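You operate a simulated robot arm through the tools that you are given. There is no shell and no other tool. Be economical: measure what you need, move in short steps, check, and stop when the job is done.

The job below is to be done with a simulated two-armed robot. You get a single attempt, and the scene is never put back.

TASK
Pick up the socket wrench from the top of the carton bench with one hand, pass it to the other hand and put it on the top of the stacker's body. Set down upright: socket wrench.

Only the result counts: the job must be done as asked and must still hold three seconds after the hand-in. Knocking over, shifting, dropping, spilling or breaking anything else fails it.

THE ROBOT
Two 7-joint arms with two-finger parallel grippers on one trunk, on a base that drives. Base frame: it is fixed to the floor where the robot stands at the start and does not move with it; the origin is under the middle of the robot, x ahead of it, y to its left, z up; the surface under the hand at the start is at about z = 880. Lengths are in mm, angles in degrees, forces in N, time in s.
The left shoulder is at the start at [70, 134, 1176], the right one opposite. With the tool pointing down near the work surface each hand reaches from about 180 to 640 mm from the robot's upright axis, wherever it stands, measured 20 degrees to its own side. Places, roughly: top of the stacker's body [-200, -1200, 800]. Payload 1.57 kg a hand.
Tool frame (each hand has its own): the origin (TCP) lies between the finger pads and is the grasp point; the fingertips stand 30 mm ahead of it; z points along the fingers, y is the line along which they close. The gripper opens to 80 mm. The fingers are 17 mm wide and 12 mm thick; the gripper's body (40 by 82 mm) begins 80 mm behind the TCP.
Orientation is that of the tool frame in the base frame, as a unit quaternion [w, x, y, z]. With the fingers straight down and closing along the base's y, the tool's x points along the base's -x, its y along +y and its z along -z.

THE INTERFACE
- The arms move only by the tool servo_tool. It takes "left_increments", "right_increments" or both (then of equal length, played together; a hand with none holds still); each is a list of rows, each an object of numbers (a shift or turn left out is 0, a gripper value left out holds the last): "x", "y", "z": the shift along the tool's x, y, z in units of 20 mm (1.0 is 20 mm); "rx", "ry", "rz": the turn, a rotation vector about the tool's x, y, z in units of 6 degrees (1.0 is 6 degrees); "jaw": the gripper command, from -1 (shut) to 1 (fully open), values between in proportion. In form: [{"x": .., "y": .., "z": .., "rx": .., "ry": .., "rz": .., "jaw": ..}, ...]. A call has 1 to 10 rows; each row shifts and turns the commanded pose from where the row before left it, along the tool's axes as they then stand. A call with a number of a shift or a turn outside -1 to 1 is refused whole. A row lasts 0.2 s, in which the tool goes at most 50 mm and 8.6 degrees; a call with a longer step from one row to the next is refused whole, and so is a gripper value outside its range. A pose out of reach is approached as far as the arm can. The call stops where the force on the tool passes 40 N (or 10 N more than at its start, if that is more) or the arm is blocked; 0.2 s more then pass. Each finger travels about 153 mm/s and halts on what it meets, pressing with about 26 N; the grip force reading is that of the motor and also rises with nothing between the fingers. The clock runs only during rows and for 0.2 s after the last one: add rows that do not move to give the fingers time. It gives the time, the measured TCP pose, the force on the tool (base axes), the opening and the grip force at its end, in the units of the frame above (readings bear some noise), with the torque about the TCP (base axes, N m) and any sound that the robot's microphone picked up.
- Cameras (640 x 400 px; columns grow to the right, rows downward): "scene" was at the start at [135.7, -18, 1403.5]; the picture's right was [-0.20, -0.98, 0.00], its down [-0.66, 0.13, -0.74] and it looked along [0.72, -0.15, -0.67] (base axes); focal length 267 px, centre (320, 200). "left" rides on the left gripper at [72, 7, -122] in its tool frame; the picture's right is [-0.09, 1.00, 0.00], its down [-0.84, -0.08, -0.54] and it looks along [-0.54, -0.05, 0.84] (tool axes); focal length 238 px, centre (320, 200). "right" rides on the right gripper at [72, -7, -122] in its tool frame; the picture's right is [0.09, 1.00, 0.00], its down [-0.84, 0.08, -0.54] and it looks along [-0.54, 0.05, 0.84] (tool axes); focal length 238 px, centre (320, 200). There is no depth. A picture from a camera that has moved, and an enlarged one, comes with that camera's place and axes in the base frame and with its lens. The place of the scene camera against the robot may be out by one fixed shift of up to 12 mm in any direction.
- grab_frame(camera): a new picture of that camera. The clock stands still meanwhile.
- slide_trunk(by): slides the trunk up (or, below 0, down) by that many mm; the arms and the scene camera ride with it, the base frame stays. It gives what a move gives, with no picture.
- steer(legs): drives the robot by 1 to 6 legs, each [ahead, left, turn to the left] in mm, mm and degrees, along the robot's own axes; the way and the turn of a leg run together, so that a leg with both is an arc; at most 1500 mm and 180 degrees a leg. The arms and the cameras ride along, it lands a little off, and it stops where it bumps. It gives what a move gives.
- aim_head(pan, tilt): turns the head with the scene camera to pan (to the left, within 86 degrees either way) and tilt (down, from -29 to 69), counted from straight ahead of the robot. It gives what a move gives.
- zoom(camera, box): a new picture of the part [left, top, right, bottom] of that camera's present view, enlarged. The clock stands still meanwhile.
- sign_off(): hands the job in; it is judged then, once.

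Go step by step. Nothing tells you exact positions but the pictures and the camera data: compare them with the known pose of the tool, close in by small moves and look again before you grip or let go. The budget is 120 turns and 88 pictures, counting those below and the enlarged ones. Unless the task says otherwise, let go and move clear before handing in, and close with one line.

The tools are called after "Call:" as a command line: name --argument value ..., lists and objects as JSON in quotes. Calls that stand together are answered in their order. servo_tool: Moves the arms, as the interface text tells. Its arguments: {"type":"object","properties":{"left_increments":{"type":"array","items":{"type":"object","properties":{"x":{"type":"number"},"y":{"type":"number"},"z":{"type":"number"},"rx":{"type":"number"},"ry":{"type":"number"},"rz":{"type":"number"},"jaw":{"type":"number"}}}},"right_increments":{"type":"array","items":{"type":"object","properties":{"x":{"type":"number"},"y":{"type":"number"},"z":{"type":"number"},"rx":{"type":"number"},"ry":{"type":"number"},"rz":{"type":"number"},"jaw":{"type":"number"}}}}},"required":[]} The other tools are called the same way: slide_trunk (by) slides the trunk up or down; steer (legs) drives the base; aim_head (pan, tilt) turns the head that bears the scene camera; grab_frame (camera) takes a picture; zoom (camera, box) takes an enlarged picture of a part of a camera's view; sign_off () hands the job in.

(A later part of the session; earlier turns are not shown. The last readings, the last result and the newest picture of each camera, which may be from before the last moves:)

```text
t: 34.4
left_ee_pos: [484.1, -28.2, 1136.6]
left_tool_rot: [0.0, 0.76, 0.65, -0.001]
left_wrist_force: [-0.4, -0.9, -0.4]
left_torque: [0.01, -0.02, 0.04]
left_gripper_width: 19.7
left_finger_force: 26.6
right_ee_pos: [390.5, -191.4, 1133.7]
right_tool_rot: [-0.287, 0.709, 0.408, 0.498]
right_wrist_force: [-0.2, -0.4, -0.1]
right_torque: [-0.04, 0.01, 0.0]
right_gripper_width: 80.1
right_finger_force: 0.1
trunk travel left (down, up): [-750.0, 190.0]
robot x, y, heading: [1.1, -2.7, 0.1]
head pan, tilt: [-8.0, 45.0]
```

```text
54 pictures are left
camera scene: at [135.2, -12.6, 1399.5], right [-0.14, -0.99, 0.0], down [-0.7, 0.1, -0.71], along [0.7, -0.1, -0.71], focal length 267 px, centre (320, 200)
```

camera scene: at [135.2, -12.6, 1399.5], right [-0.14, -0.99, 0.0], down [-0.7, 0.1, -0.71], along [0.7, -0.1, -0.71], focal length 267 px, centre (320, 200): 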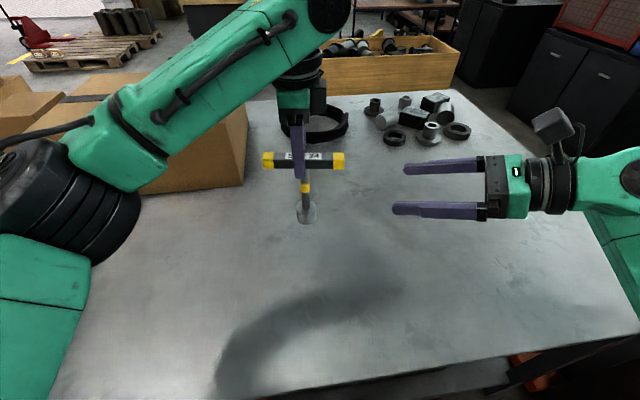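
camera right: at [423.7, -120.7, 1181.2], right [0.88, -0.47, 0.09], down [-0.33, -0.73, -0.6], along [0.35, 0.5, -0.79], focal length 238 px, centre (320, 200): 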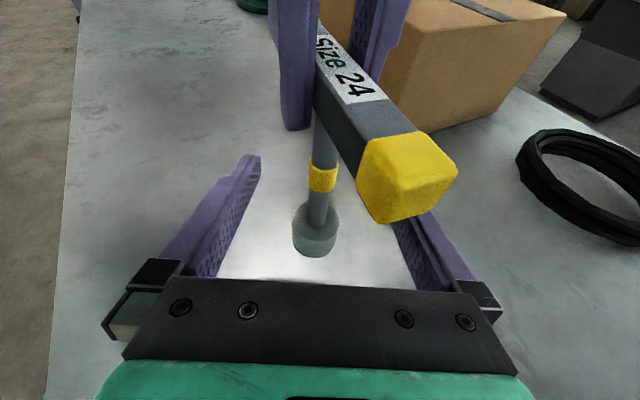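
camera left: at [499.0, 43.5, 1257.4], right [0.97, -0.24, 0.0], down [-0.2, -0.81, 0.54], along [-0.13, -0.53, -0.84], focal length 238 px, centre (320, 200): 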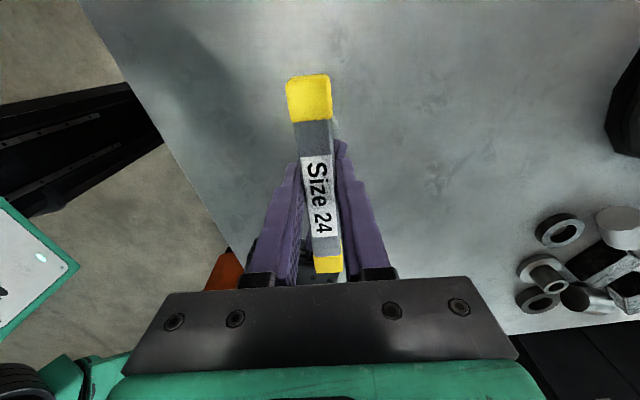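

The transfer worked. Now I tuck both arms for driving: the left comes up and in with the wrench, and the right goes back to tool-down.

Call:
servo_tool --left_increments '[{"z": -0.8}, {"x": 0.44, "y": -0.8, "z": -0.35}, {"x": 0.44, "y": -0.8, "z": -0.35}, {"x": 0.44, "y": -0.8, "z": -0.35}, {"x": 0.44, "y": -0.8, "z": -0.35}, {"x": 0.44, "y": -0.8, "z": -0.35}, {"x": 0.44, "y": -0.8, "z": -0.35}, {"x": 0.44, "y": -0.8, "z": -0.35}, {"x": 0.44, "y": -0.8, "z": -0.35}, {"x": 0.44, "y": -0.8}]' --right_increments '[{"ry": -1}, {"ry": -1}, {"ry": -1}, {"ry": -1}, {"ry": -1}, {"ry": -1}, {"ry": -1}, {"ry": -1}, {"ry": -1}, {"ry": -1}]'

Call:
servo_tool --right_increments '[{"ry": -1, "z": -0.5}, {"ry": -0.667, "z": -0.5}, {"rz": -1, "z": -0.5}, {"rz": -1, "z": -0.5}, {"rz": -1, "z": -0.5}, {"rz": -1, "z": -0.5}, {"rz": -1, "z": -0.5}, {"rz": -1}, {"rz": -1}, {"rz": -1}]'

Call:
servo_tool --right_increments '[{"rz": -1}, {"rz": -1}, {"rz": -1}, {"rz": -1}, {"rz": -1}, {"rz": -1}, {"rz": -1}, {"rz": -1}, {"rz": -1}, {"rz": -1}]'

Call:
aim_head --pan -50 --tilt 30

Call:
grab_frame --camera "scene"

```text
t: 36.6
left_ee_pos: [353.9, 73.9, 1210.1]
left_tool_rot: [0.001, 0.76, 0.65, 0.0]
left_wrist_force: [0.7, -0.3, -2.1]
left_torque: [0.0, 0.02, -0.02]
left_gripper_width: 19.5
left_finger_force: 26.3
right_ee_pos: [391.5, -189.5, 1135.8]
right_tool_rot: [-0.043, 0.863, 0.497, 0.074]
right_wrist_force: [0.3, -0.2, -0.6]
right_torque: [0.0, 0.01, 0.01]
right_gripper_width: 80.0
right_finger_force: 0.0
trunk travel left (down, up): [-750.0, 190.0]
robot x, y, heading: [1.4, -1.0, 0.2]
head pan, tilt: [-8.0, 45.0]
```

```text
t: 38.8
left_ee_pos: [353.9, 71.4, 1208.7]
left_tool_rot: [0.0, 0.76, 0.65, -0.002]
left_wrist_force: [0.1, 0.7, -3.4]
left_torque: [0.02, -0.03, 0.02]
left_gripper_width: 19.8
left_finger_force: 25.3
right_ee_pos: [390.2, -193.2, 1205.9]
right_tool_rot: [0.0, 0.587, 0.81, -0.001]
right_wrist_force: [-0.3, 0.5, -0.2]
right_torque: [-0.01, 0.03, 0.03]
right_gripper_width: 80.1
right_finger_force: 0.1
trunk travel left (down, up): [-750.0, 190.0]
robot x, y, heading: [-3.5, -1.2, 0.2]
head pan, tilt: [-8.0, 45.0]
```

```text
t: 41.0
left_ee_pos: [354.3, 71.2, 1208.5]
left_tool_rot: [-0.001, 0.759, 0.651, 0.0]
left_wrist_force: [-0.4, 0.3, -3.5]
left_torque: [0.02, -0.01, 0.01]
left_gripper_width: 19.7
left_finger_force: 26.4
right_ee_pos: [391.2, -193.9, 1203.7]
right_tool_rot: [-0.001, 0.105, 0.995, 0.0]
right_wrist_force: [0.0, 0.3, 0.4]
right_torque: [0.01, -0.03, -0.04]
right_gripper_width: 79.9
right_finger_force: 0.1
trunk travel left (down, up): [-750.0, 190.0]
robot x, y, heading: [-4.2, -0.8, -0.1]
head pan, tilt: [-8.0, 45.0]
```

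```text
t: 42.1
left_ee_pos: [354.6, 69.9, 1209.4]
left_tool_rot: [-0.001, 0.76, 0.65, 0.0]
left_wrist_force: [0.0, -0.5, -3.0]
left_torque: [0.04, -0.05, 0.02]
left_gripper_width: 19.6
left_finger_force: 26.4
right_ee_pos: [391.7, -193.6, 1205.1]
right_tool_rot: [0.001, 0.105, 0.994, 0.0]
right_wrist_force: [0.0, 0.2, 0.2]
right_torque: [0.0, -0.01, 0.02]
right_gripper_width: 80.0
right_finger_force: 0.0
trunk travel left (down, up): [-750.0, 190.0]
robot x, y, heading: [0.6, -3.7, 0.2]
head pan, tilt: [-50.0, 30.0]
```

```text
53 pictures are left
camera scene: at [112.5, -70.4, 1422.1], right [-0.77, -0.64, 0.0], down [-0.32, 0.38, -0.87], along [0.56, -0.66, -0.5], focal length 267 px, centre (320, 200)
```

scene: 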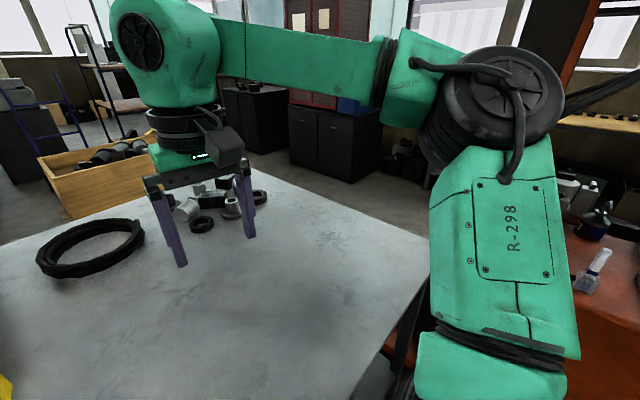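

The wrench is held steady. Before driving I check the floor to the right and right-rear.

Call:
aim_head --pan -86 --tilt 45

Call:
grab_frame --camera "scene"

Call:
aim_head --pan 86 --tilt 45

Call:
grab_frame --camera "scene"

```text
t: 43.1
left_ee_pos: [354.2, 70.8, 1208.6]
left_tool_rot: [0.0, 0.759, 0.651, -0.002]
left_wrist_force: [-0.6, -0.4, -3.0]
left_torque: [0.03, -0.01, -0.02]
left_gripper_width: 19.8
left_finger_force: 26.4
right_ee_pos: [391.1, -193.3, 1204.5]
right_tool_rot: [0.0, 0.105, 0.995, 0.0]
right_wrist_force: [-0.1, -0.8, -0.3]
right_torque: [0.03, -0.03, 0.0]
right_gripper_width: 80.1
right_finger_force: 0.1
trunk travel left (down, up): [-750.0, 190.0]
robot x, y, heading: [-4.1, 1.5, -0.1]
head pan, tilt: [-85.9, 45.0]
```

```text
52 pictures are left
camera scene: at [60.2, -82.4, 1399.6], right [-1.0, -0.07, 0.0], down [-0.05, 0.7, -0.71], along [0.05, -0.71, -0.71], focal length 267 px, centre (320, 200)
```

scene: 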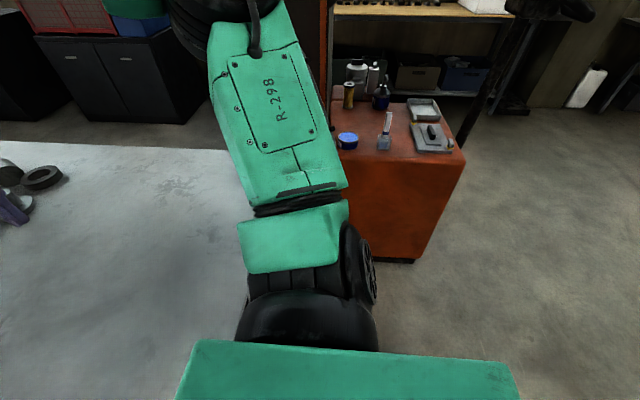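

```text
t: 45.7
left_ee_pos: [354.1, 72.5, 1209.6]
left_tool_rot: [0.001, 0.76, 0.649, -0.001]
left_wrist_force: [0.5, 0.3, -2.5]
left_torque: [-0.01, -0.01, 0.0]
left_gripper_width: 20.0
left_finger_force: 25.9
right_ee_pos: [391.1, -193.3, 1205.0]
right_tool_rot: [0.0, 0.105, 0.994, 0.0]
right_wrist_force: [0.5, 0.4, -0.6]
right_torque: [0.0, -0.02, 0.0]
right_gripper_width: 80.1
right_finger_force: 0.1
trunk travel left (down, up): [-750.0, 190.0]
robot x, y, heading: [0.7, 0.5, -0.2]
head pan, tilt: [85.9, 45.0]
```

```text
51 pictures are left
camera scene: at [60.1, 79.9, 1399.5], right [1.0, -0.07, 0.0], down [-0.05, -0.71, -0.71], along [0.05, 0.71, -0.71], focal length 267 px, centre (320, 200)
```

scene: 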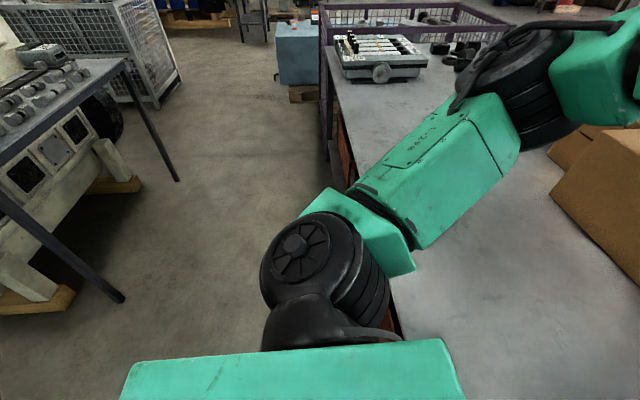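

The floor to the right and behind is free for a short move. I drive back-right and then turn to face the stacker.

Call:
steer --legs '[[-250, -250, 0], [0, 0, -90]]'

Call:
aim_head --pan 0 --tilt 35

Call:
grab_frame --camera "scene"

```text
t: 51.8
left_ee_pos: [-176.8, -601.6, 1210.2]
left_tool_rot: [-0.002, 0.997, -0.073, -0.001]
left_wrist_force: [-0.1, 0.0, -3.0]
left_torque: [0.0, 0.0, 0.0]
left_gripper_width: 19.6
left_finger_force: 26.2
right_ee_pos: [-442.2, -641.5, 1204.4]
right_tool_rot: [0.0, 0.775, 0.632, 0.0]
right_wrist_force: [0.8, 1.6, -0.8]
right_torque: [-0.04, -0.01, -0.02]
right_gripper_width: 80.2
right_finger_force: 0.0
trunk travel left (down, up): [-750.0, 190.0]
robot x, y, heading: [-251.4, -249.8, -89.6]
head pan, tilt: [85.9, 45.0]
```

```text
t: 53.4
left_ee_pos: [-176.0, -600.4, 1209.4]
left_tool_rot: [-0.001, 0.997, -0.073, 0.0]
left_wrist_force: [0.6, -0.1, -3.9]
left_torque: [0.02, -0.01, 0.01]
left_gripper_width: 19.7
left_finger_force: 25.8
right_ee_pos: [-442.8, -641.5, 1204.9]
right_tool_rot: [0.0, 0.774, 0.633, 0.001]
right_wrist_force: [-0.7, -0.5, -0.6]
right_torque: [0.04, 0.03, 0.0]
right_gripper_width: 80.0
right_finger_force: 0.1
trunk travel left (down, up): [-750.0, 190.0]
robot x, y, heading: [-253.6, -252.2, -89.4]
head pan, tilt: [0.0, 35.0]
```

```text
50 pictures are left
camera scene: at [-246.7, -387.8, 1414.3], right [-1.0, -0.01, 0.0], down [-0.01, 0.57, -0.82], along [0.01, -0.82, -0.57], focal length 267 px, centre (320, 200)
```

scene: 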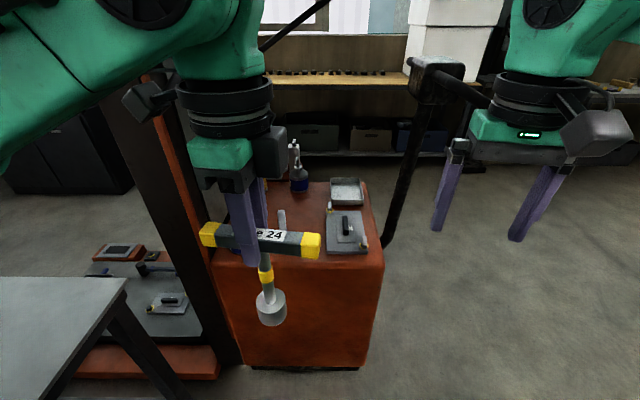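

I'm facing the stacker. I take closer looks at its top to choose a free spot.

Call:
zoom --camera "scene" --box '[200, 130, 400, 270]'

Call:
grab_frame --camera "right"

Call:
grab_frame --camera "left"

```text
2.86 times, centred on (300, 200) of scene
camera zoom: at [-246.7, -387.8, 1414.3], right [-1.0, -0.01, 0.0], down [-0.01, 0.57, -0.82], along [0.01, -0.82, -0.57], focal length 762 px, centre (377, 200)
```

zoom: 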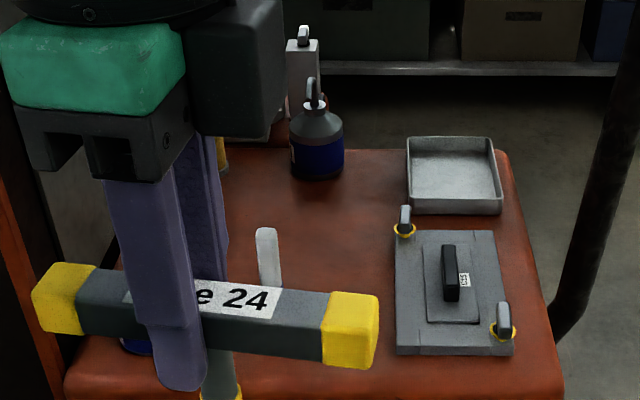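

```text
48 pictures are left
camera right: at [-434.9, -569.9, 1326.5], right [0.99, -0.11, 0.0], down [-0.09, -0.84, 0.54], along [-0.06, -0.54, -0.84], focal length 238 px, centre (320, 200)
```

right: 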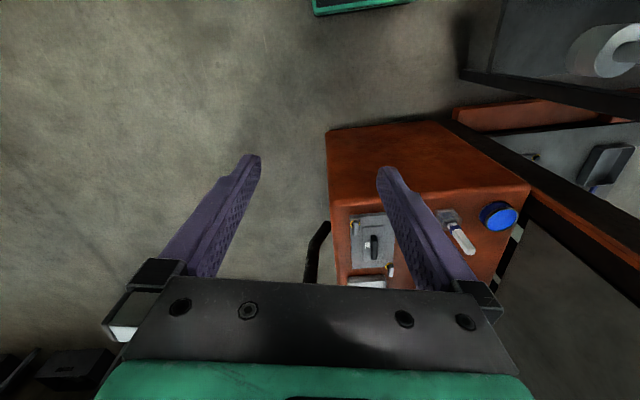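

```text
47 pictures are left
camera left: at [-106.6, -617.3, 1329.8], right [-0.24, -0.97, 0.0], down [-0.82, 0.2, 0.54], along [-0.53, 0.13, -0.84], focal length 238 px, centre (320, 200)
```

left: 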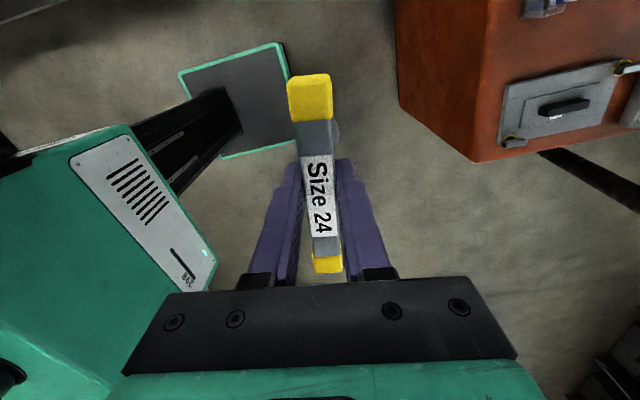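

I map the stacker top as free in the middle, at about (-190, -1090). The grey box is at x < -262, an upright brush stands near (-128, -1000), and the tiller is at about (-600, -1000, 1265). I tuck the right hand back, then drive ahead and slightly right.

Call:
servo_tool --right_increments '[{"x": 1, "y": -0.2}, {"x": 1, "y": -0.2}, {"x": 1, "y": -0.2}, {"x": 1, "y": -0.2}, {"x": 1, "y": -0.2}, {"x": 1, "y": -0.2}, {"x": 1, "y": -0.2}, {"x": 1, "y": -0.2}, {}]'

Call:
grab_frame --camera "scene"

```text
t: 55.4
left_ee_pos: [-176.5, -602.0, 1208.4]
left_tool_rot: [-0.001, 0.997, -0.073, 0.0]
left_wrist_force: [0.3, 0.5, -3.6]
left_torque: [-0.01, -0.01, 0.02]
left_gripper_width: 19.7
left_finger_force: 25.7
right_ee_pos: [-442.4, -477.9, 1205.6]
right_tool_rot: [0.0, 0.774, 0.633, 0.0]
right_wrist_force: [0.8, -0.3, -0.7]
right_torque: [0.0, 0.02, -0.04]
right_gripper_width: 79.9
right_finger_force: 0.1
trunk travel left (down, up): [-750.0, 190.0]
robot x, y, heading: [-250.9, -250.1, -89.1]
head pan, tilt: [0.0, 35.0]
```

```text
46 pictures are left
camera scene: at [-246.7, -388.2, 1414.3], right [-1.0, -0.01, 0.0], down [-0.01, 0.57, -0.82], along [0.01, -0.82, -0.57], focal length 267 px, centre (320, 200)
```

scene: 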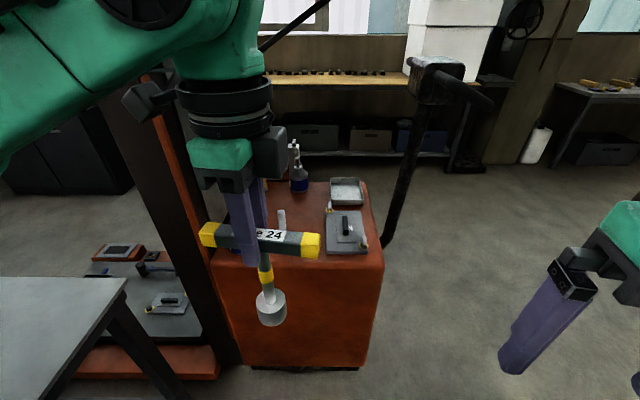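

The tiller's near crossbar end is around (-600, -970, 1265) and the right hand is now well back from it. I drive ahead 280 mm and 60 mm right.

Call:
steer --legs '[[280, -60, 0]]'

Call:
aim_head --pan 10 --tilt 50

Call:
grab_frame --camera "scene"

Call:
grab_frame --camera "left"

Call:
grab_frame --camera "right"

```text
t: 57.4
left_ee_pos: [-233.2, -877.1, 1210.0]
left_tool_rot: [0.001, 0.997, -0.071, 0.0]
left_wrist_force: [0.7, 0.6, -3.5]
left_torque: [0.02, -0.02, -0.01]
left_gripper_width: 19.6
left_finger_force: 25.7
right_ee_pos: [-498.0, -754.1, 1205.6]
right_tool_rot: [0.0, 0.773, 0.634, -0.001]
right_wrist_force: [0.0, 0.5, 0.8]
right_torque: [0.0, 0.04, 0.01]
right_gripper_width: 79.9
right_finger_force: 0.0
trunk travel left (down, up): [-750.0, 190.0]
robot x, y, heading: [-309.4, -526.0, -89.5]
head pan, tilt: [0.0, 35.0]
```

```text
t: 58.1
left_ee_pos: [-232.6, -879.9, 1209.3]
left_tool_rot: [-0.001, 0.997, -0.071, 0.0]
left_wrist_force: [0.5, 0.2, -2.2]
left_torque: [-0.02, -0.04, -0.05]
left_gripper_width: 19.6
left_finger_force: 26.5
right_ee_pos: [-499.1, -756.3, 1205.7]
right_tool_rot: [0.0, 0.774, 0.633, 0.0]
right_wrist_force: [-0.8, 0.5, -0.4]
right_torque: [-0.01, -0.02, -0.01]
right_gripper_width: 79.9
right_finger_force: 0.1
trunk travel left (down, up): [-750.0, 190.0]
robot x, y, heading: [-312.6, -525.5, -89.3]
head pan, tilt: [10.0, 50.0]
```

```text
45 pictures are left
camera scene: at [-289.8, -654.3, 1392.6], right [-0.98, -0.18, 0.0], down [-0.14, 0.75, -0.64], along [0.12, -0.63, -0.77], focal length 267 px, centre (320, 200)
```

scene: 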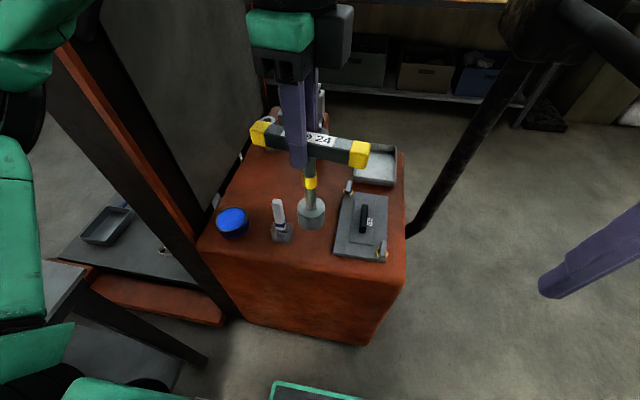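

```text
44 pictures are left
camera left: at [-162.3, -895.8, 1329.6], right [-0.23, -0.97, 0.0], down [-0.82, 0.2, 0.54], along [-0.53, 0.13, -0.84], focal length 238 px, centre (320, 200)
```

left: 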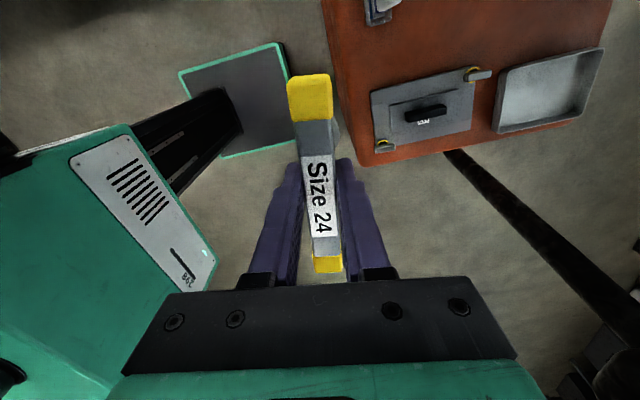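

```text
43 pictures are left
camera right: at [-491.5, -685.6, 1326.9], right [0.99, -0.11, 0.0], down [-0.09, -0.84, 0.54], along [-0.06, -0.54, -0.84], focal length 238 px, centre (320, 200)
```

right: 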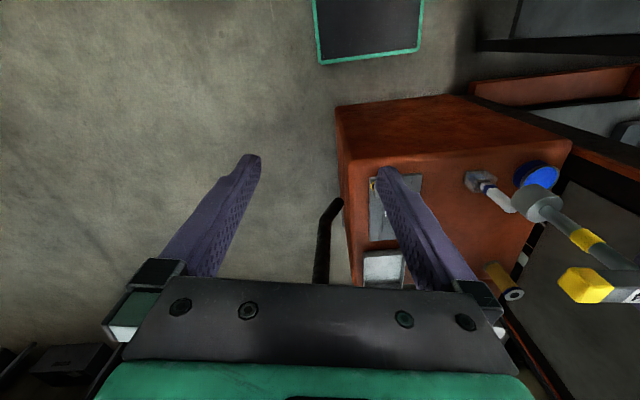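

The area between the box and the brush is free. Before extending, I check the clearance between the left elbow and the mast.

Call:
aim_head --pan 55 --tilt 25

Call:
grab_frame --camera "scene"

```text
t: 59.2
left_ee_pos: [-231.9, -878.9, 1209.4]
left_tool_rot: [-0.001, 0.997, -0.072, -0.001]
left_wrist_force: [0.9, -0.3, -2.8]
left_torque: [-0.04, -0.05, 0.02]
left_gripper_width: 19.6
left_finger_force: 26.2
right_ee_pos: [-497.2, -757.6, 1204.9]
right_tool_rot: [0.0, 0.774, 0.633, 0.001]
right_wrist_force: [-0.8, 0.8, 0.9]
right_torque: [0.0, 0.01, -0.01]
right_gripper_width: 80.1
right_finger_force: 0.1
trunk travel left (down, up): [-750.0, 190.0]
robot x, y, heading: [-307.6, -526.4, -89.1]
head pan, tilt: [55.0, 25.0]
```

```text
42 pictures are left
camera scene: at [-227.9, -630.0, 1430.1], right [-0.56, -0.83, 0.0], down [-0.35, 0.24, -0.91], along [0.75, -0.51, -0.42], focal length 267 px, centre (320, 200)
```

scene: 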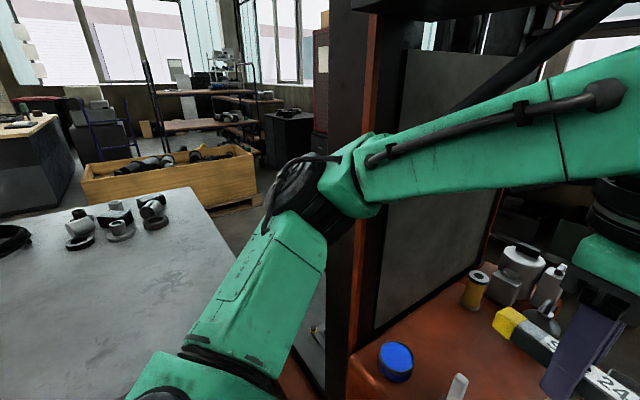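

The elbow is about 100 mm from the mast, and extending the arm should pull it inward. I move half-way over the spot and recheck.

Call:
servo_tool --left_increments '[{"x": 0.387, "y": 1}, {"x": 0.387, "y": 1}, {"x": 0.387, "y": 1}, {"x": 0.387, "y": 1}, {"x": 0.387, "y": 1}, {}]'

Call:
grab_frame --camera "scene"

```text
t: 60.6
left_ee_pos: [-208.0, -984.1, 1210.0]
left_tool_rot: [0.0, 0.998, -0.07, 0.0]
left_wrist_force: [-0.5, 0.2, -3.1]
left_torque: [0.0, 0.01, -0.03]
left_gripper_width: 19.6
left_finger_force: 26.0
right_ee_pos: [-497.5, -756.0, 1205.3]
right_tool_rot: [-0.001, 0.774, 0.633, 0.0]
right_wrist_force: [0.2, 1.2, 0.6]
right_torque: [-0.03, 0.01, 0.02]
right_gripper_width: 79.9
right_finger_force: 0.0
trunk travel left (down, up): [-750.0, 190.0]
robot x, y, heading: [-304.6, -525.0, -89.4]
head pan, tilt: [55.0, 25.0]
```

```text
41 pictures are left
camera scene: at [-227.6, -629.5, 1430.1], right [-0.56, -0.83, 0.0], down [-0.35, 0.24, -0.91], along [0.75, -0.51, -0.42], focal length 267 px, centre (320, 200)
```

scene: 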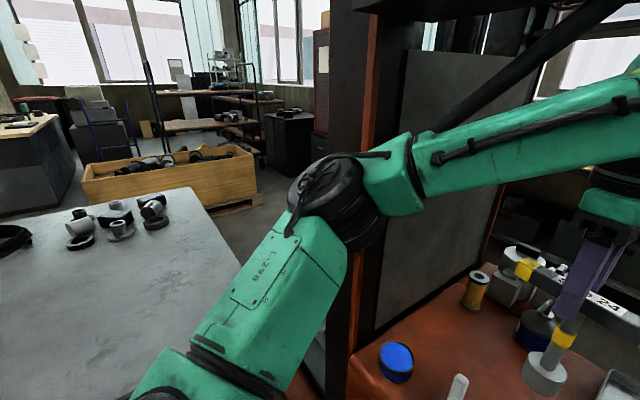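

The elbow is moving inward as expected. I finish the horizontal move to above the spot and look from above.

Call:
servo_tool --left_increments '[{"x": 0.387, "y": 1}, {"x": 0.387, "y": 1}, {"x": 0.387, "y": 1}, {"x": 0.387, "y": 1}, {"x": 0.387, "y": 1}, {}]'

Call:
grab_frame --camera "scene"

Call:
grab_frame --camera "left"

Call:
aim_head --pan 10 --tilt 45

Call:
grab_frame --camera "scene"

```text
t: 62.0
left_ee_pos: [-182.2, -1078.9, 1209.9]
left_tool_rot: [0.0, 0.997, -0.072, -0.001]
left_wrist_force: [0.0, 0.3, -3.7]
left_torque: [-0.02, -0.01, -0.03]
left_gripper_width: 19.9
left_finger_force: 26.5
left hand out of reach, approached as far as the arm can: row 5
right_ee_pos: [-498.6, -755.6, 1205.0]
right_tool_rot: [-0.001, 0.774, 0.633, 0.0]
right_wrist_force: [0.2, 0.2, -0.4]
right_torque: [0.0, 0.05, 0.0]
right_gripper_width: 80.0
right_finger_force: 0.0
trunk travel left (down, up): [-750.0, 190.0]
robot x, y, heading: [-311.6, -527.0, -89.5]
head pan, tilt: [55.0, 25.0]
```

```text
40 pictures are left
camera scene: at [-226.6, -629.5, 1430.1], right [-0.56, -0.83, 0.0], down [-0.35, 0.24, -0.91], along [0.75, -0.51, -0.42], focal length 267 px, centre (320, 200)
```

scene: 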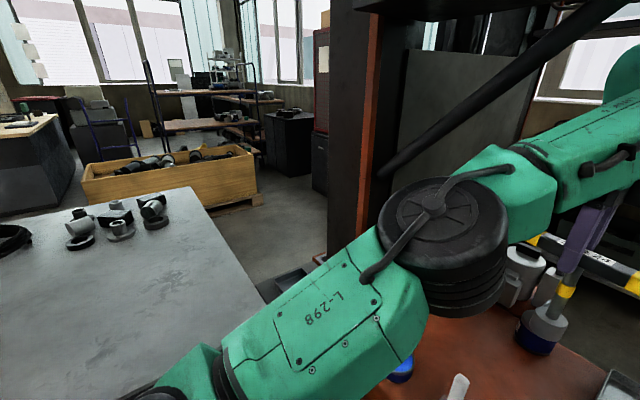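

```text
39 pictures are left
camera left: at [-111.4, -1096.1, 1329.9], right [-0.23, -0.97, 0.0], down [-0.82, 0.2, 0.54], along [-0.53, 0.13, -0.84], focal length 238 px, centre (320, 200)
```

left: 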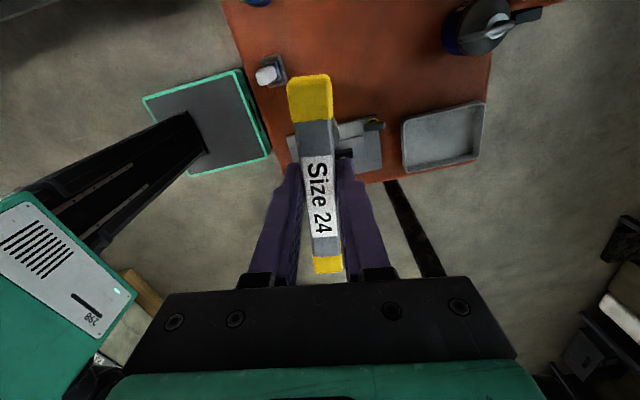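

```text
t: 63.2
left_ee_pos: [-182.5, -1080.0, 1209.2]
left_tool_rot: [0.0, 0.997, -0.072, 0.0]
left_wrist_force: [-0.7, 0.8, -2.9]
left_torque: [0.03, 0.0, 0.01]
left_gripper_width: 19.6
left_finger_force: 25.8
right_ee_pos: [-498.1, -755.8, 1205.1]
right_tool_rot: [-0.001, 0.775, 0.632, 0.001]
right_wrist_force: [0.4, 0.8, 1.0]
right_torque: [0.01, 0.01, 0.0]
right_gripper_width: 80.0
right_finger_force: 0.0
trunk travel left (down, up): [-750.0, 190.0]
robot x, y, heading: [-308.1, -527.9, -89.3]
head pan, tilt: [10.0, 45.0]
```

```text
38 pictures are left
camera scene: at [-288.6, -658.0, 1399.5], right [-0.98, -0.19, 0.0], down [-0.13, 0.69, -0.71], along [0.13, -0.69, -0.71], focal length 267 px, centre (320, 200)
```

scene: 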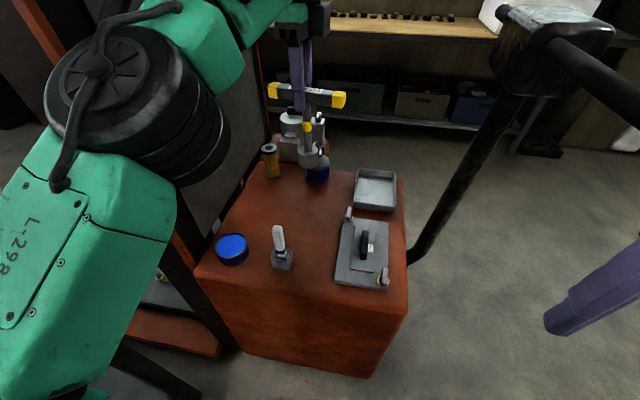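

This is the reach limit at this height, and lowering will restore some. I descend 100 mm, then push about 50 mm further, which leaves more room around the brush.

Call:
servo_tool --left_increments '[{"z": 1}, {"z": 1}, {"z": 1}, {"z": 0.6}, {"z": 0.6}, {"y": 0.6, "z": 0.3}, {"y": 0.6, "z": 0.3}, {"y": 0.6, "z": 0.2}, {}]'

Call:
grab_frame --camera "scene"

Call:
grab_frame --camera "left"

```text
t: 65.2
left_ee_pos: [-186.4, -1115.9, 1107.7]
left_tool_rot: [0.0, 0.997, -0.072, 0.0]
left_wrist_force: [-0.2, -0.1, -2.7]
left_torque: [-0.01, -0.04, 0.01]
left_gripper_width: 19.7
left_finger_force: 26.3
right_ee_pos: [-497.7, -755.4, 1205.9]
right_tool_rot: [-0.001, 0.774, 0.634, 0.0]
right_wrist_force: [-0.3, 0.5, 0.0]
right_torque: [0.02, -0.03, 0.03]
right_gripper_width: 80.2
right_finger_force: 0.2
trunk travel left (down, up): [-750.0, 190.0]
robot x, y, heading: [-307.0, -524.1, -89.3]
head pan, tilt: [10.0, 45.0]
```

```text
37 pictures are left
camera scene: at [-288.5, -658.0, 1399.5], right [-0.98, -0.19, 0.0], down [-0.13, 0.7, -0.71], along [0.13, -0.69, -0.71], focal length 267 px, centre (320, 200)
```

scene: 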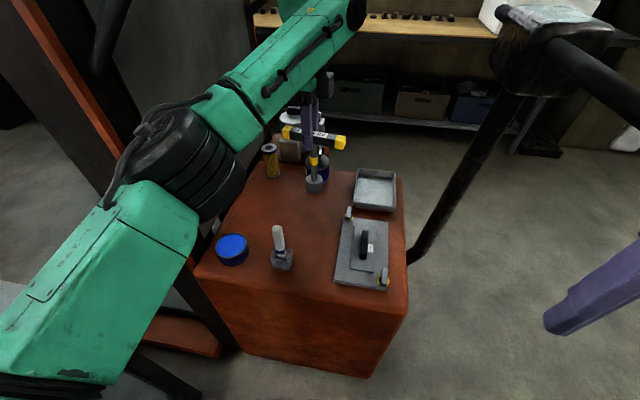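

```text
36 pictures are left
camera left: at [-116.3, -1130.8, 1228.5], right [-0.23, -0.97, 0.0], down [-0.82, 0.2, 0.54], along [-0.53, 0.13, -0.84], focal length 238 px, centre (320, 200)
```

left: 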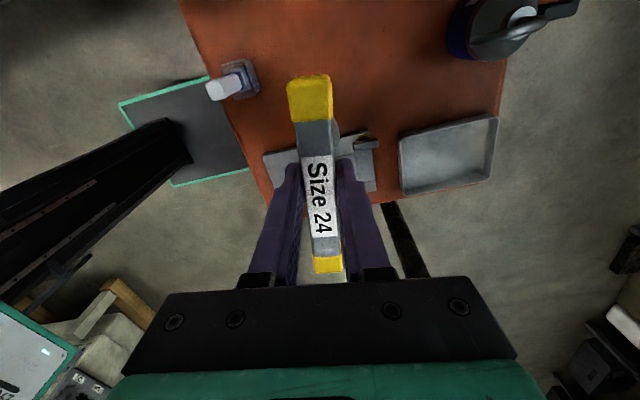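

The spot below (-186, -1118) is clear on all sides. I descend most of the way and check.

Call:
servo_tool --left_increments '[{"z": 0.9}, {"z": 0.9}, {"z": 0.9}, {"z": 0.9}, {"z": 0.9}, {"z": 0.9}, {"z": 0.9}, {}]'

Call:
grab_frame --camera "scene"

Call:
zoom --camera "scene" --box '[240, 130, 400, 290]'

```text
t: 67.0
left_ee_pos: [-187.3, -1115.9, 983.2]
left_tool_rot: [0.0, 0.997, -0.073, -0.001]
left_wrist_force: [-0.1, 0.4, -2.2]
left_torque: [-0.01, -0.03, 0.0]
left_gripper_width: 19.6
left_finger_force: 25.5
right_ee_pos: [-498.5, -755.0, 1205.7]
right_tool_rot: [0.0, 0.774, 0.634, 0.0]
right_wrist_force: [0.1, -0.9, 0.1]
right_torque: [-0.02, 0.02, 0.01]
right_gripper_width: 79.9
right_finger_force: 0.0
trunk travel left (down, up): [-750.0, 190.0]
robot x, y, heading: [-306.0, -525.4, -89.3]
head pan, tilt: [10.0, 45.0]
```

```text
35 pictures are left
camera scene: at [-288.8, -658.0, 1399.5], right [-0.98, -0.19, 0.0], down [-0.13, 0.7, -0.71], along [0.13, -0.69, -0.71], focal length 267 px, centre (320, 200)
```

scene: 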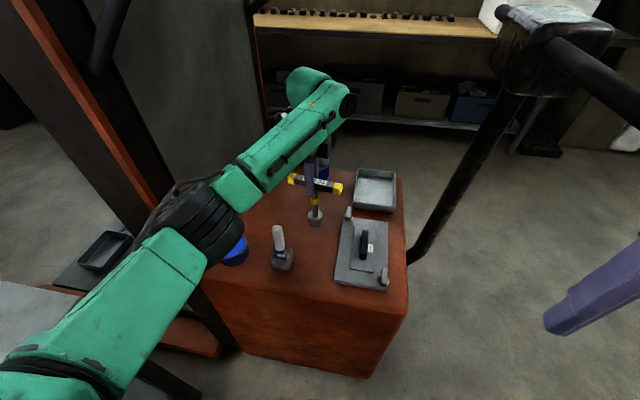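

```text
2.50 times, centred on (320, 210) of scene
camera zoom: at [-288.8, -658.0, 1399.5], right [-0.98, -0.19, 0.0], down [-0.13, 0.7, -0.71], along [0.13, -0.69, -0.71], focal length 667 px, centre (320, 175)
```

zoom: 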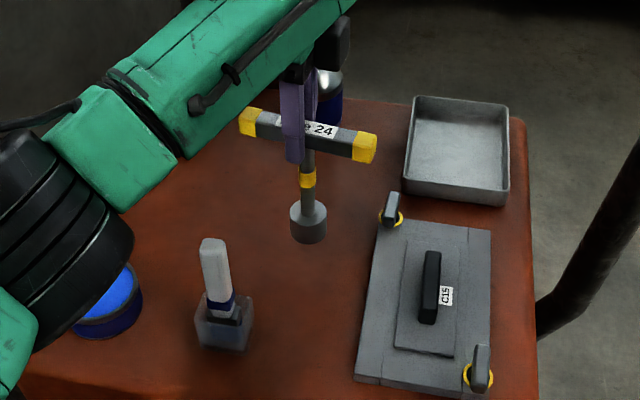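

The path is clear. I descend to just above the expected contact.

Call:
servo_tool --left_increments '[{"z": 0.6}, {"z": 0.5}, {"z": 0.3}, {}]'

Call:
zoom --camera "scene" --box '[260, 160, 360, 260]'

```text
t: 68.0
left_ee_pos: [-188.2, -1115.7, 953.4]
left_tool_rot: [-0.001, 0.997, -0.071, 0.0]
left_wrist_force: [0.0, 0.8, -3.0]
left_torque: [0.0, -0.04, 0.01]
left_gripper_width: 19.9
left_finger_force: 25.8
right_ee_pos: [-498.4, -755.4, 1205.3]
right_tool_rot: [-0.001, 0.774, 0.634, 0.0]
right_wrist_force: [-0.2, 0.1, 0.0]
right_torque: [-0.01, 0.03, 0.0]
right_gripper_width: 80.0
right_finger_force: 0.1
trunk travel left (down, up): [-750.0, 190.0]
robot x, y, heading: [-304.4, -528.6, -89.4]
head pan, tilt: [10.0, 45.0]
```

```text
4.00 times, centred on (310, 210) of scene
camera zoom: at [-288.7, -658.2, 1399.5], right [-0.98, -0.19, 0.0], down [-0.13, 0.7, -0.71], along [0.13, -0.69, -0.71], focal length 1066 px, centre (360, 160)
```

zoom: 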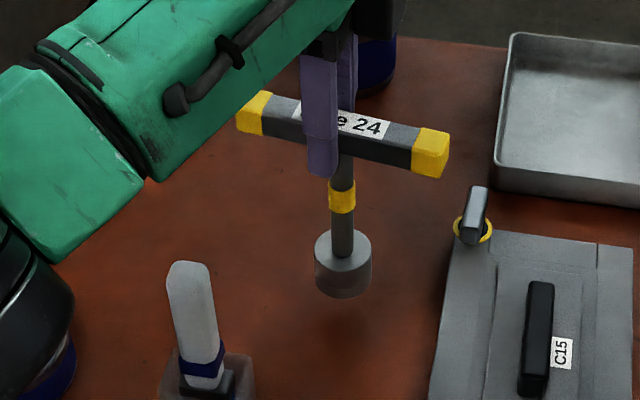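

A shadow gap remains under the socket. I creep down while watching the force.

Call:
servo_tool --left_increments '[{"z": 0.15}, {"z": 0.1}, {}]'

Call:
servo_tool --left_increments '[{"z": 0.1}, {}]'

Call:
servo_tool --left_increments '[{"z": 0.1}, {}]'

Call:
zoom --camera "scene" --box '[260, 160, 360, 260]'

```text
t: 68.8
left_ee_pos: [-189.6, -1116.0, 949.6]
left_tool_rot: [-0.001, 0.997, -0.072, -0.001]
left_wrist_force: [-0.6, -1.1, -3.0]
left_torque: [0.02, 0.0, -0.02]
left_gripper_width: 19.8
left_finger_force: 26.3
right_ee_pos: [-498.3, -754.5, 1205.8]
right_tool_rot: [0.0, 0.774, 0.634, -0.001]
right_wrist_force: [-0.1, -0.1, 0.5]
right_torque: [0.0, 0.04, -0.02]
right_gripper_width: 80.2
right_finger_force: 0.1
trunk travel left (down, up): [-750.0, 190.0]
robot x, y, heading: [-308.3, -525.3, -89.3]
head pan, tilt: [10.0, 45.0]
```

```text
t: 69.4
left_ee_pos: [-188.6, -1114.5, 946.5]
left_tool_rot: [-0.001, 0.997, -0.072, 0.0]
left_wrist_force: [-0.5, -0.1, -2.6]
left_torque: [-0.02, -0.01, 0.02]
left_gripper_width: 19.5
left_finger_force: 25.9
right_ee_pos: [-498.3, -756.4, 1206.1]
right_tool_rot: [-0.001, 0.774, 0.633, -0.001]
right_wrist_force: [-0.6, 0.6, 0.3]
right_torque: [0.0, -0.01, -0.01]
right_gripper_width: 80.1
right_finger_force: 0.0
trunk travel left (down, up): [-750.0, 190.0]
robot x, y, heading: [-306.8, -525.1, -89.3]
head pan, tilt: [10.0, 45.0]
```

```text
t: 70.0
left_ee_pos: [-188.2, -1115.6, 945.0]
left_tool_rot: [-0.001, 0.997, -0.073, 0.0]
left_wrist_force: [-1.0, -0.4, -2.6]
left_torque: [0.03, -0.01, -0.01]
left_gripper_width: 19.7
left_finger_force: 25.6
right_ee_pos: [-499.4, -756.3, 1204.8]
right_tool_rot: [0.0, 0.774, 0.634, 0.0]
right_wrist_force: [0.4, 0.1, -0.5]
right_torque: [-0.03, -0.02, 0.0]
right_gripper_width: 80.1
right_finger_force: 0.1
trunk travel left (down, up): [-750.0, 190.0]
robot x, y, heading: [-308.0, -523.5, -89.3]
head pan, tilt: [10.0, 45.0]
```

```text
4.00 times, centred on (310, 210) of scene
camera zoom: at [-288.7, -658.2, 1399.5], right [-0.98, -0.19, 0.0], down [-0.13, 0.7, -0.71], along [0.13, -0.69, -0.71], focal length 1066 px, centre (360, 160)
```

zoom: 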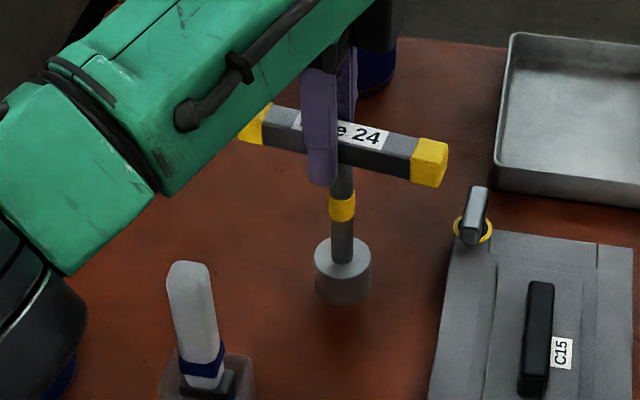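

No contact yet. I keep creeping down in 2 mm steps.

Call:
servo_tool --left_increments '[{"z": 0.1}, {}]'

Call:
servo_tool --left_increments '[{"z": 0.1}, {}]'

```text
t: 70.6
left_ee_pos: [-188.2, -1115.6, 943.4]
left_tool_rot: [-0.001, 0.997, -0.072, -0.001]
left_wrist_force: [-0.6, 0.1, -3.6]
left_torque: [-0.01, -0.01, 0.01]
left_gripper_width: 19.8
left_finger_force: 25.9
right_ee_pos: [-498.1, -755.3, 1204.4]
right_tool_rot: [0.0, 0.774, 0.633, 0.0]
right_wrist_force: [1.0, -1.0, 0.6]
right_torque: [-0.01, -0.03, 0.0]
right_gripper_width: 79.8
right_finger_force: 0.0
trunk travel left (down, up): [-750.0, 190.0]
robot x, y, heading: [-310.8, -527.4, -89.3]
head pan, tilt: [10.0, 45.0]
```

```text
t: 71.2
left_ee_pos: [-188.8, -1115.3, 941.1]
left_tool_rot: [-0.001, 0.997, -0.071, 0.0]
left_wrist_force: [-0.3, 0.6, -3.6]
left_torque: [0.0, -0.02, -0.01]
left_gripper_width: 19.5
left_finger_force: 25.8
right_ee_pos: [-497.7, -756.8, 1205.3]
right_tool_rot: [0.0, 0.774, 0.634, 0.001]
right_wrist_force: [-0.1, 1.3, 0.3]
right_torque: [0.0, 0.0, -0.03]
right_gripper_width: 79.8
right_finger_force: 0.1
trunk travel left (down, up): [-750.0, 190.0]
robot x, y, heading: [-310.7, -526.0, -89.1]
head pan, tilt: [10.0, 45.0]
```

Call:
servo_tool --left_increments '[{"z": 0.1}, {}]'

Call:
servo_tool --left_increments '[{"z": 0.1}, {}]'

Call:
zoom --camera "scene" --box '[260, 160, 360, 260]'

```text
t: 71.8
left_ee_pos: [-187.5, -1115.1, 939.1]
left_tool_rot: [-0.001, 0.997, -0.071, 0.0]
left_wrist_force: [0.6, 0.0, -2.6]
left_torque: [-0.04, -0.02, 0.03]
left_gripper_width: 19.6
left_finger_force: 26.3
right_ee_pos: [-499.2, -755.1, 1206.1]
right_tool_rot: [0.0, 0.774, 0.633, -0.001]
right_wrist_force: [-0.2, -0.5, 0.2]
right_torque: [0.01, 0.01, 0.01]
right_gripper_width: 80.1
right_finger_force: 0.1
trunk travel left (down, up): [-750.0, 190.0]
robot x, y, heading: [-307.6, -520.5, -89.4]
head pan, tilt: [10.0, 45.0]
```

```text
t: 72.4
left_ee_pos: [-187.5, -1115.3, 936.9]
left_tool_rot: [-0.001, 0.997, -0.071, 0.001]
left_wrist_force: [0.2, 0.5, -2.6]
left_torque: [-0.02, -0.05, 0.0]
left_gripper_width: 19.8
left_finger_force: 25.6
right_ee_pos: [-499.1, -756.8, 1204.5]
right_tool_rot: [0.0, 0.774, 0.633, 0.0]
right_wrist_force: [-0.6, 0.3, 0.4]
right_torque: [0.01, -0.02, -0.03]
right_gripper_width: 79.9
right_finger_force: 0.1
trunk travel left (down, up): [-750.0, 190.0]
robot x, y, heading: [-310.5, -526.7, -89.4]
head pan, tilt: [10.0, 45.0]
```

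```text
4.00 times, centred on (310, 210) of scene
camera zoom: at [-288.7, -658.2, 1399.5], right [-0.98, -0.19, 0.0], down [-0.13, 0.7, -0.71], along [0.13, -0.69, -0.71], focal length 1066 px, centre (360, 160)
```

zoom: 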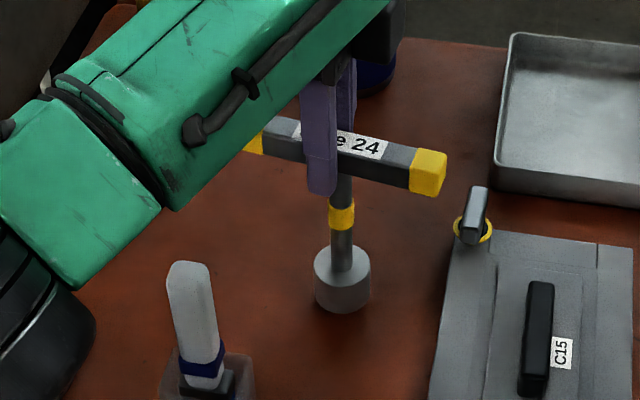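

The gap is almost closed but there's no contact force yet, so I continue.

Call:
servo_tool --left_increments '[{"z": 0.1}, {}]'

Call:
servo_tool --left_increments '[{"z": 0.1}, {}]'

```text
t: 73.0
left_ee_pos: [-186.6, -1116.0, 935.3]
left_tool_rot: [-0.002, 0.997, -0.072, 0.0]
left_wrist_force: [0.0, -0.6, -3.1]
left_torque: [-0.02, -0.02, -0.02]
left_gripper_width: 19.4
left_finger_force: 25.9
right_ee_pos: [-498.2, -755.4, 1205.2]
right_tool_rot: [0.001, 0.774, 0.634, 0.0]
right_wrist_force: [0.3, 0.2, -1.0]
right_torque: [0.0, -0.01, -0.02]
right_gripper_width: 80.1
right_finger_force: 0.0
trunk travel left (down, up): [-750.0, 190.0]
robot x, y, heading: [-307.2, -528.6, -88.9]
head pan, tilt: [10.0, 45.0]
```

```text
t: 73.6
left_ee_pos: [-187.0, -1116.3, 933.9]
left_tool_rot: [-0.001, 0.997, -0.071, 0.001]
left_wrist_force: [-0.6, 0.1, -2.7]
left_torque: [-0.01, -0.01, -0.02]
left_gripper_width: 19.5
left_finger_force: 26.1
right_ee_pos: [-498.4, -756.4, 1205.7]
right_tool_rot: [0.0, 0.774, 0.633, 0.001]
right_wrist_force: [-0.7, -0.5, 0.3]
right_torque: [-0.01, -0.01, 0.01]
right_gripper_width: 79.8
right_finger_force: 0.0
trunk travel left (down, up): [-750.0, 190.0]
robot x, y, heading: [-309.2, -526.5, -89.2]
head pan, tilt: [10.0, 45.0]
```

Call:
servo_tool --left_increments '[{"z": 0.1}, {}]'

Call:
servo_tool --left_increments '[{"z": 0.1}, {}]'

Call:
zoom --camera "scene" --box '[280, 190, 350, 260]'

```text
t: 74.2
left_ee_pos: [-186.8, -1115.3, 931.0]
left_tool_rot: [-0.002, 0.997, -0.073, 0.0]
left_wrist_force: [0.3, 0.0, -2.6]
left_torque: [0.0, -0.01, -0.01]
left_gripper_width: 19.6
left_finger_force: 26.4
right_ee_pos: [-498.1, -757.0, 1205.3]
right_tool_rot: [0.001, 0.774, 0.633, 0.0]
right_wrist_force: [0.0, 0.0, 1.7]
right_torque: [0.01, 0.0, -0.01]
right_gripper_width: 80.0
right_finger_force: 0.1
trunk travel left (down, up): [-750.0, 190.0]
robot x, y, heading: [-311.9, -526.9, -89.3]
head pan, tilt: [10.0, 45.0]
```

```text
t: 74.8
left_ee_pos: [-187.7, -1116.3, 929.8]
left_tool_rot: [-0.001, 0.997, -0.072, -0.001]
left_wrist_force: [-0.5, 0.2, -2.9]
left_torque: [0.03, -0.02, 0.01]
left_gripper_width: 19.5
left_finger_force: 26.1
right_ee_pos: [-497.8, -755.7, 1205.0]
right_tool_rot: [0.0, 0.774, 0.634, 0.0]
right_wrist_force: [-0.2, 0.6, 0.3]
right_torque: [-0.01, -0.03, 0.01]
right_gripper_width: 80.1
right_finger_force: 0.1
trunk travel left (down, up): [-750.0, 190.0]
robot x, y, heading: [-309.5, -529.0, -89.2]
head pan, tilt: [10.0, 45.0]
```

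```text
5.71 times, centred on (315, 225) of scene
camera zoom: at [-288.7, -658.2, 1399.5], right [-0.98, -0.19, 0.0], down [-0.13, 0.7, -0.71], along [0.13, -0.69, -0.71], focal length 1524 px, centre (349, 57)
```

zoom: 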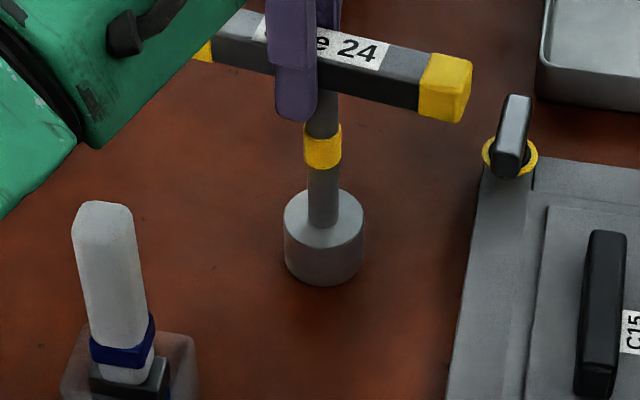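

There's still only the weight on the wrist. I continue carefully.

Call:
servo_tool --left_increments '[{"z": 0.1}, {"z": 0.1}, {}]'

Call:
servo_tool --left_increments '[{"z": 0.1}, {"z": 0.1}, {}]'

```text
t: 75.6
left_ee_pos: [-186.8, -1114.9, 928.3]
left_tool_rot: [0.003, 0.997, -0.072, 0.0]
left_wrist_force: [2.3, -3.8, 13.9]
left_torque: [-0.2, -0.17, -0.02]
left_gripper_width: 19.7
left_finger_force: 26.0
right_ee_pos: [-499.5, -753.1, 1205.3]
right_tool_rot: [0.001, 0.774, 0.633, -0.001]
right_wrist_force: [-1.5, -0.2, 0.5]
right_torque: [-0.02, -0.01, -0.01]
right_gripper_width: 79.9
right_finger_force: 0.2
trunk travel left (down, up): [-750.0, 190.0]
robot x, y, heading: [-310.3, -529.3, -89.1]
head pan, tilt: [10.0, 45.0]
```

```text
t: 76.4
left_ee_pos: [-188.1, -1112.6, 926.6]
left_tool_rot: [0.004, 0.997, -0.072, 0.0]
left_wrist_force: [1.9, -6.5, 30.9]
left_torque: [-0.33, -0.02, 0.03]
left_gripper_width: 19.4
left_finger_force: 26.3
right_ee_pos: [-499.3, -750.8, 1206.4]
right_tool_rot: [0.001, 0.774, 0.634, -0.001]
right_wrist_force: [-0.7, 0.1, 0.1]
right_torque: [0.03, -0.01, 0.0]
right_gripper_width: 80.1
right_finger_force: 0.1
trunk travel left (down, up): [-750.0, 190.0]
robot x, y, heading: [-308.4, -528.1, -89.3]
head pan, tilt: [10.0, 45.0]
```

Contact is made, slightly overpressed. I back off until the load is light.

Call:
servo_tool --left_increments '[{"z": -0.1}, {"z": -0.05}, {}]'

```text
t: 77.2
left_ee_pos: [-188.6, -1113.6, 926.0]
left_tool_rot: [0.001, 0.997, -0.072, 0.0]
left_wrist_force: [-0.8, -5.7, 20.8]
left_torque: [-0.42, 0.29, 0.03]
left_gripper_width: 19.8
left_finger_force: 25.7
right_ee_pos: [-499.8, -753.3, 1206.5]
right_tool_rot: [0.001, 0.774, 0.634, 0.0]
right_wrist_force: [-0.1, -0.4, 0.0]
right_torque: [0.05, -0.01, -0.01]
right_gripper_width: 80.3
right_finger_force: 0.0
trunk travel left (down, up): [-750.0, 190.0]
robot x, y, heading: [-308.3, -526.2, -89.2]
head pan, tilt: [10.0, 45.0]
```

Call:
servo_tool --left_increments '[{"z": -0.1}, {}]'

Call:
zoom --camera "scene" --box '[280, 190, 350, 260]'

Call:
grab_frame --camera "left"

```text
t: 77.8
left_ee_pos: [-188.4, -1113.1, 927.1]
left_tool_rot: [0.0, 0.997, -0.072, 0.0]
left_wrist_force: [-1.2, -4.3, 10.7]
left_torque: [-0.29, 0.29, 0.05]
left_gripper_width: 19.8
left_finger_force: 25.9
right_ee_pos: [-499.1, -754.2, 1206.1]
right_tool_rot: [0.002, 0.774, 0.634, 0.001]
right_wrist_force: [0.3, -0.4, -0.9]
right_torque: [0.02, 0.02, -0.01]
right_gripper_width: 80.2
right_finger_force: 0.1
trunk travel left (down, up): [-750.0, 190.0]
robot x, y, heading: [-309.5, -526.1, -89.5]
head pan, tilt: [10.0, 45.0]
```

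```text
5.71 times, centred on (315, 225) of scene
camera zoom: at [-289.6, -655.9, 1399.6], right [-0.98, -0.19, 0.0], down [-0.13, 0.69, -0.71], along [0.13, -0.7, -0.71], focal length 1524 px, centre (349, 57)
```

zoom: 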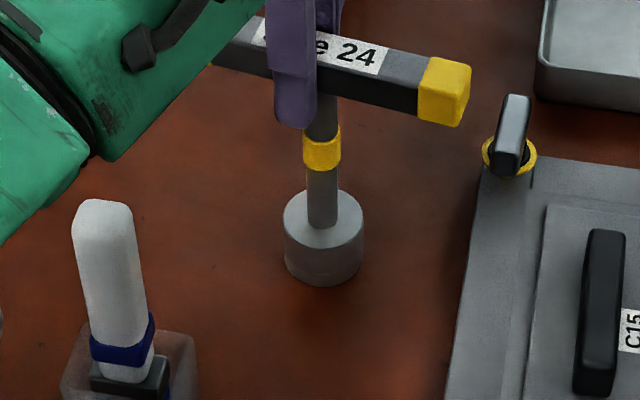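

```text
28 pictures are left
camera left: at [-118.0, -1129.3, 1047.3], right [-0.23, -0.97, 0.0], down [-0.82, 0.2, 0.54], along [-0.53, 0.13, -0.84], focal length 238 px, centre (320, 200)
```

left: 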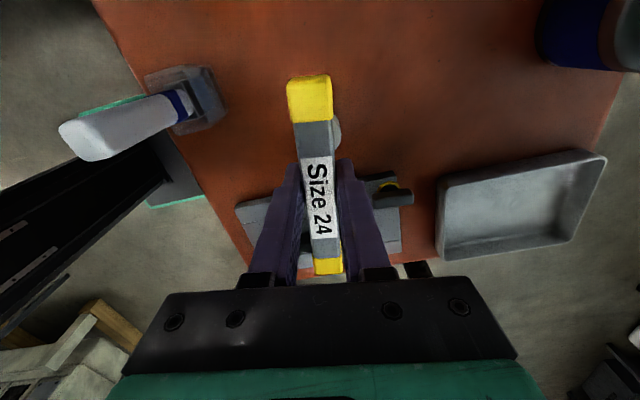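

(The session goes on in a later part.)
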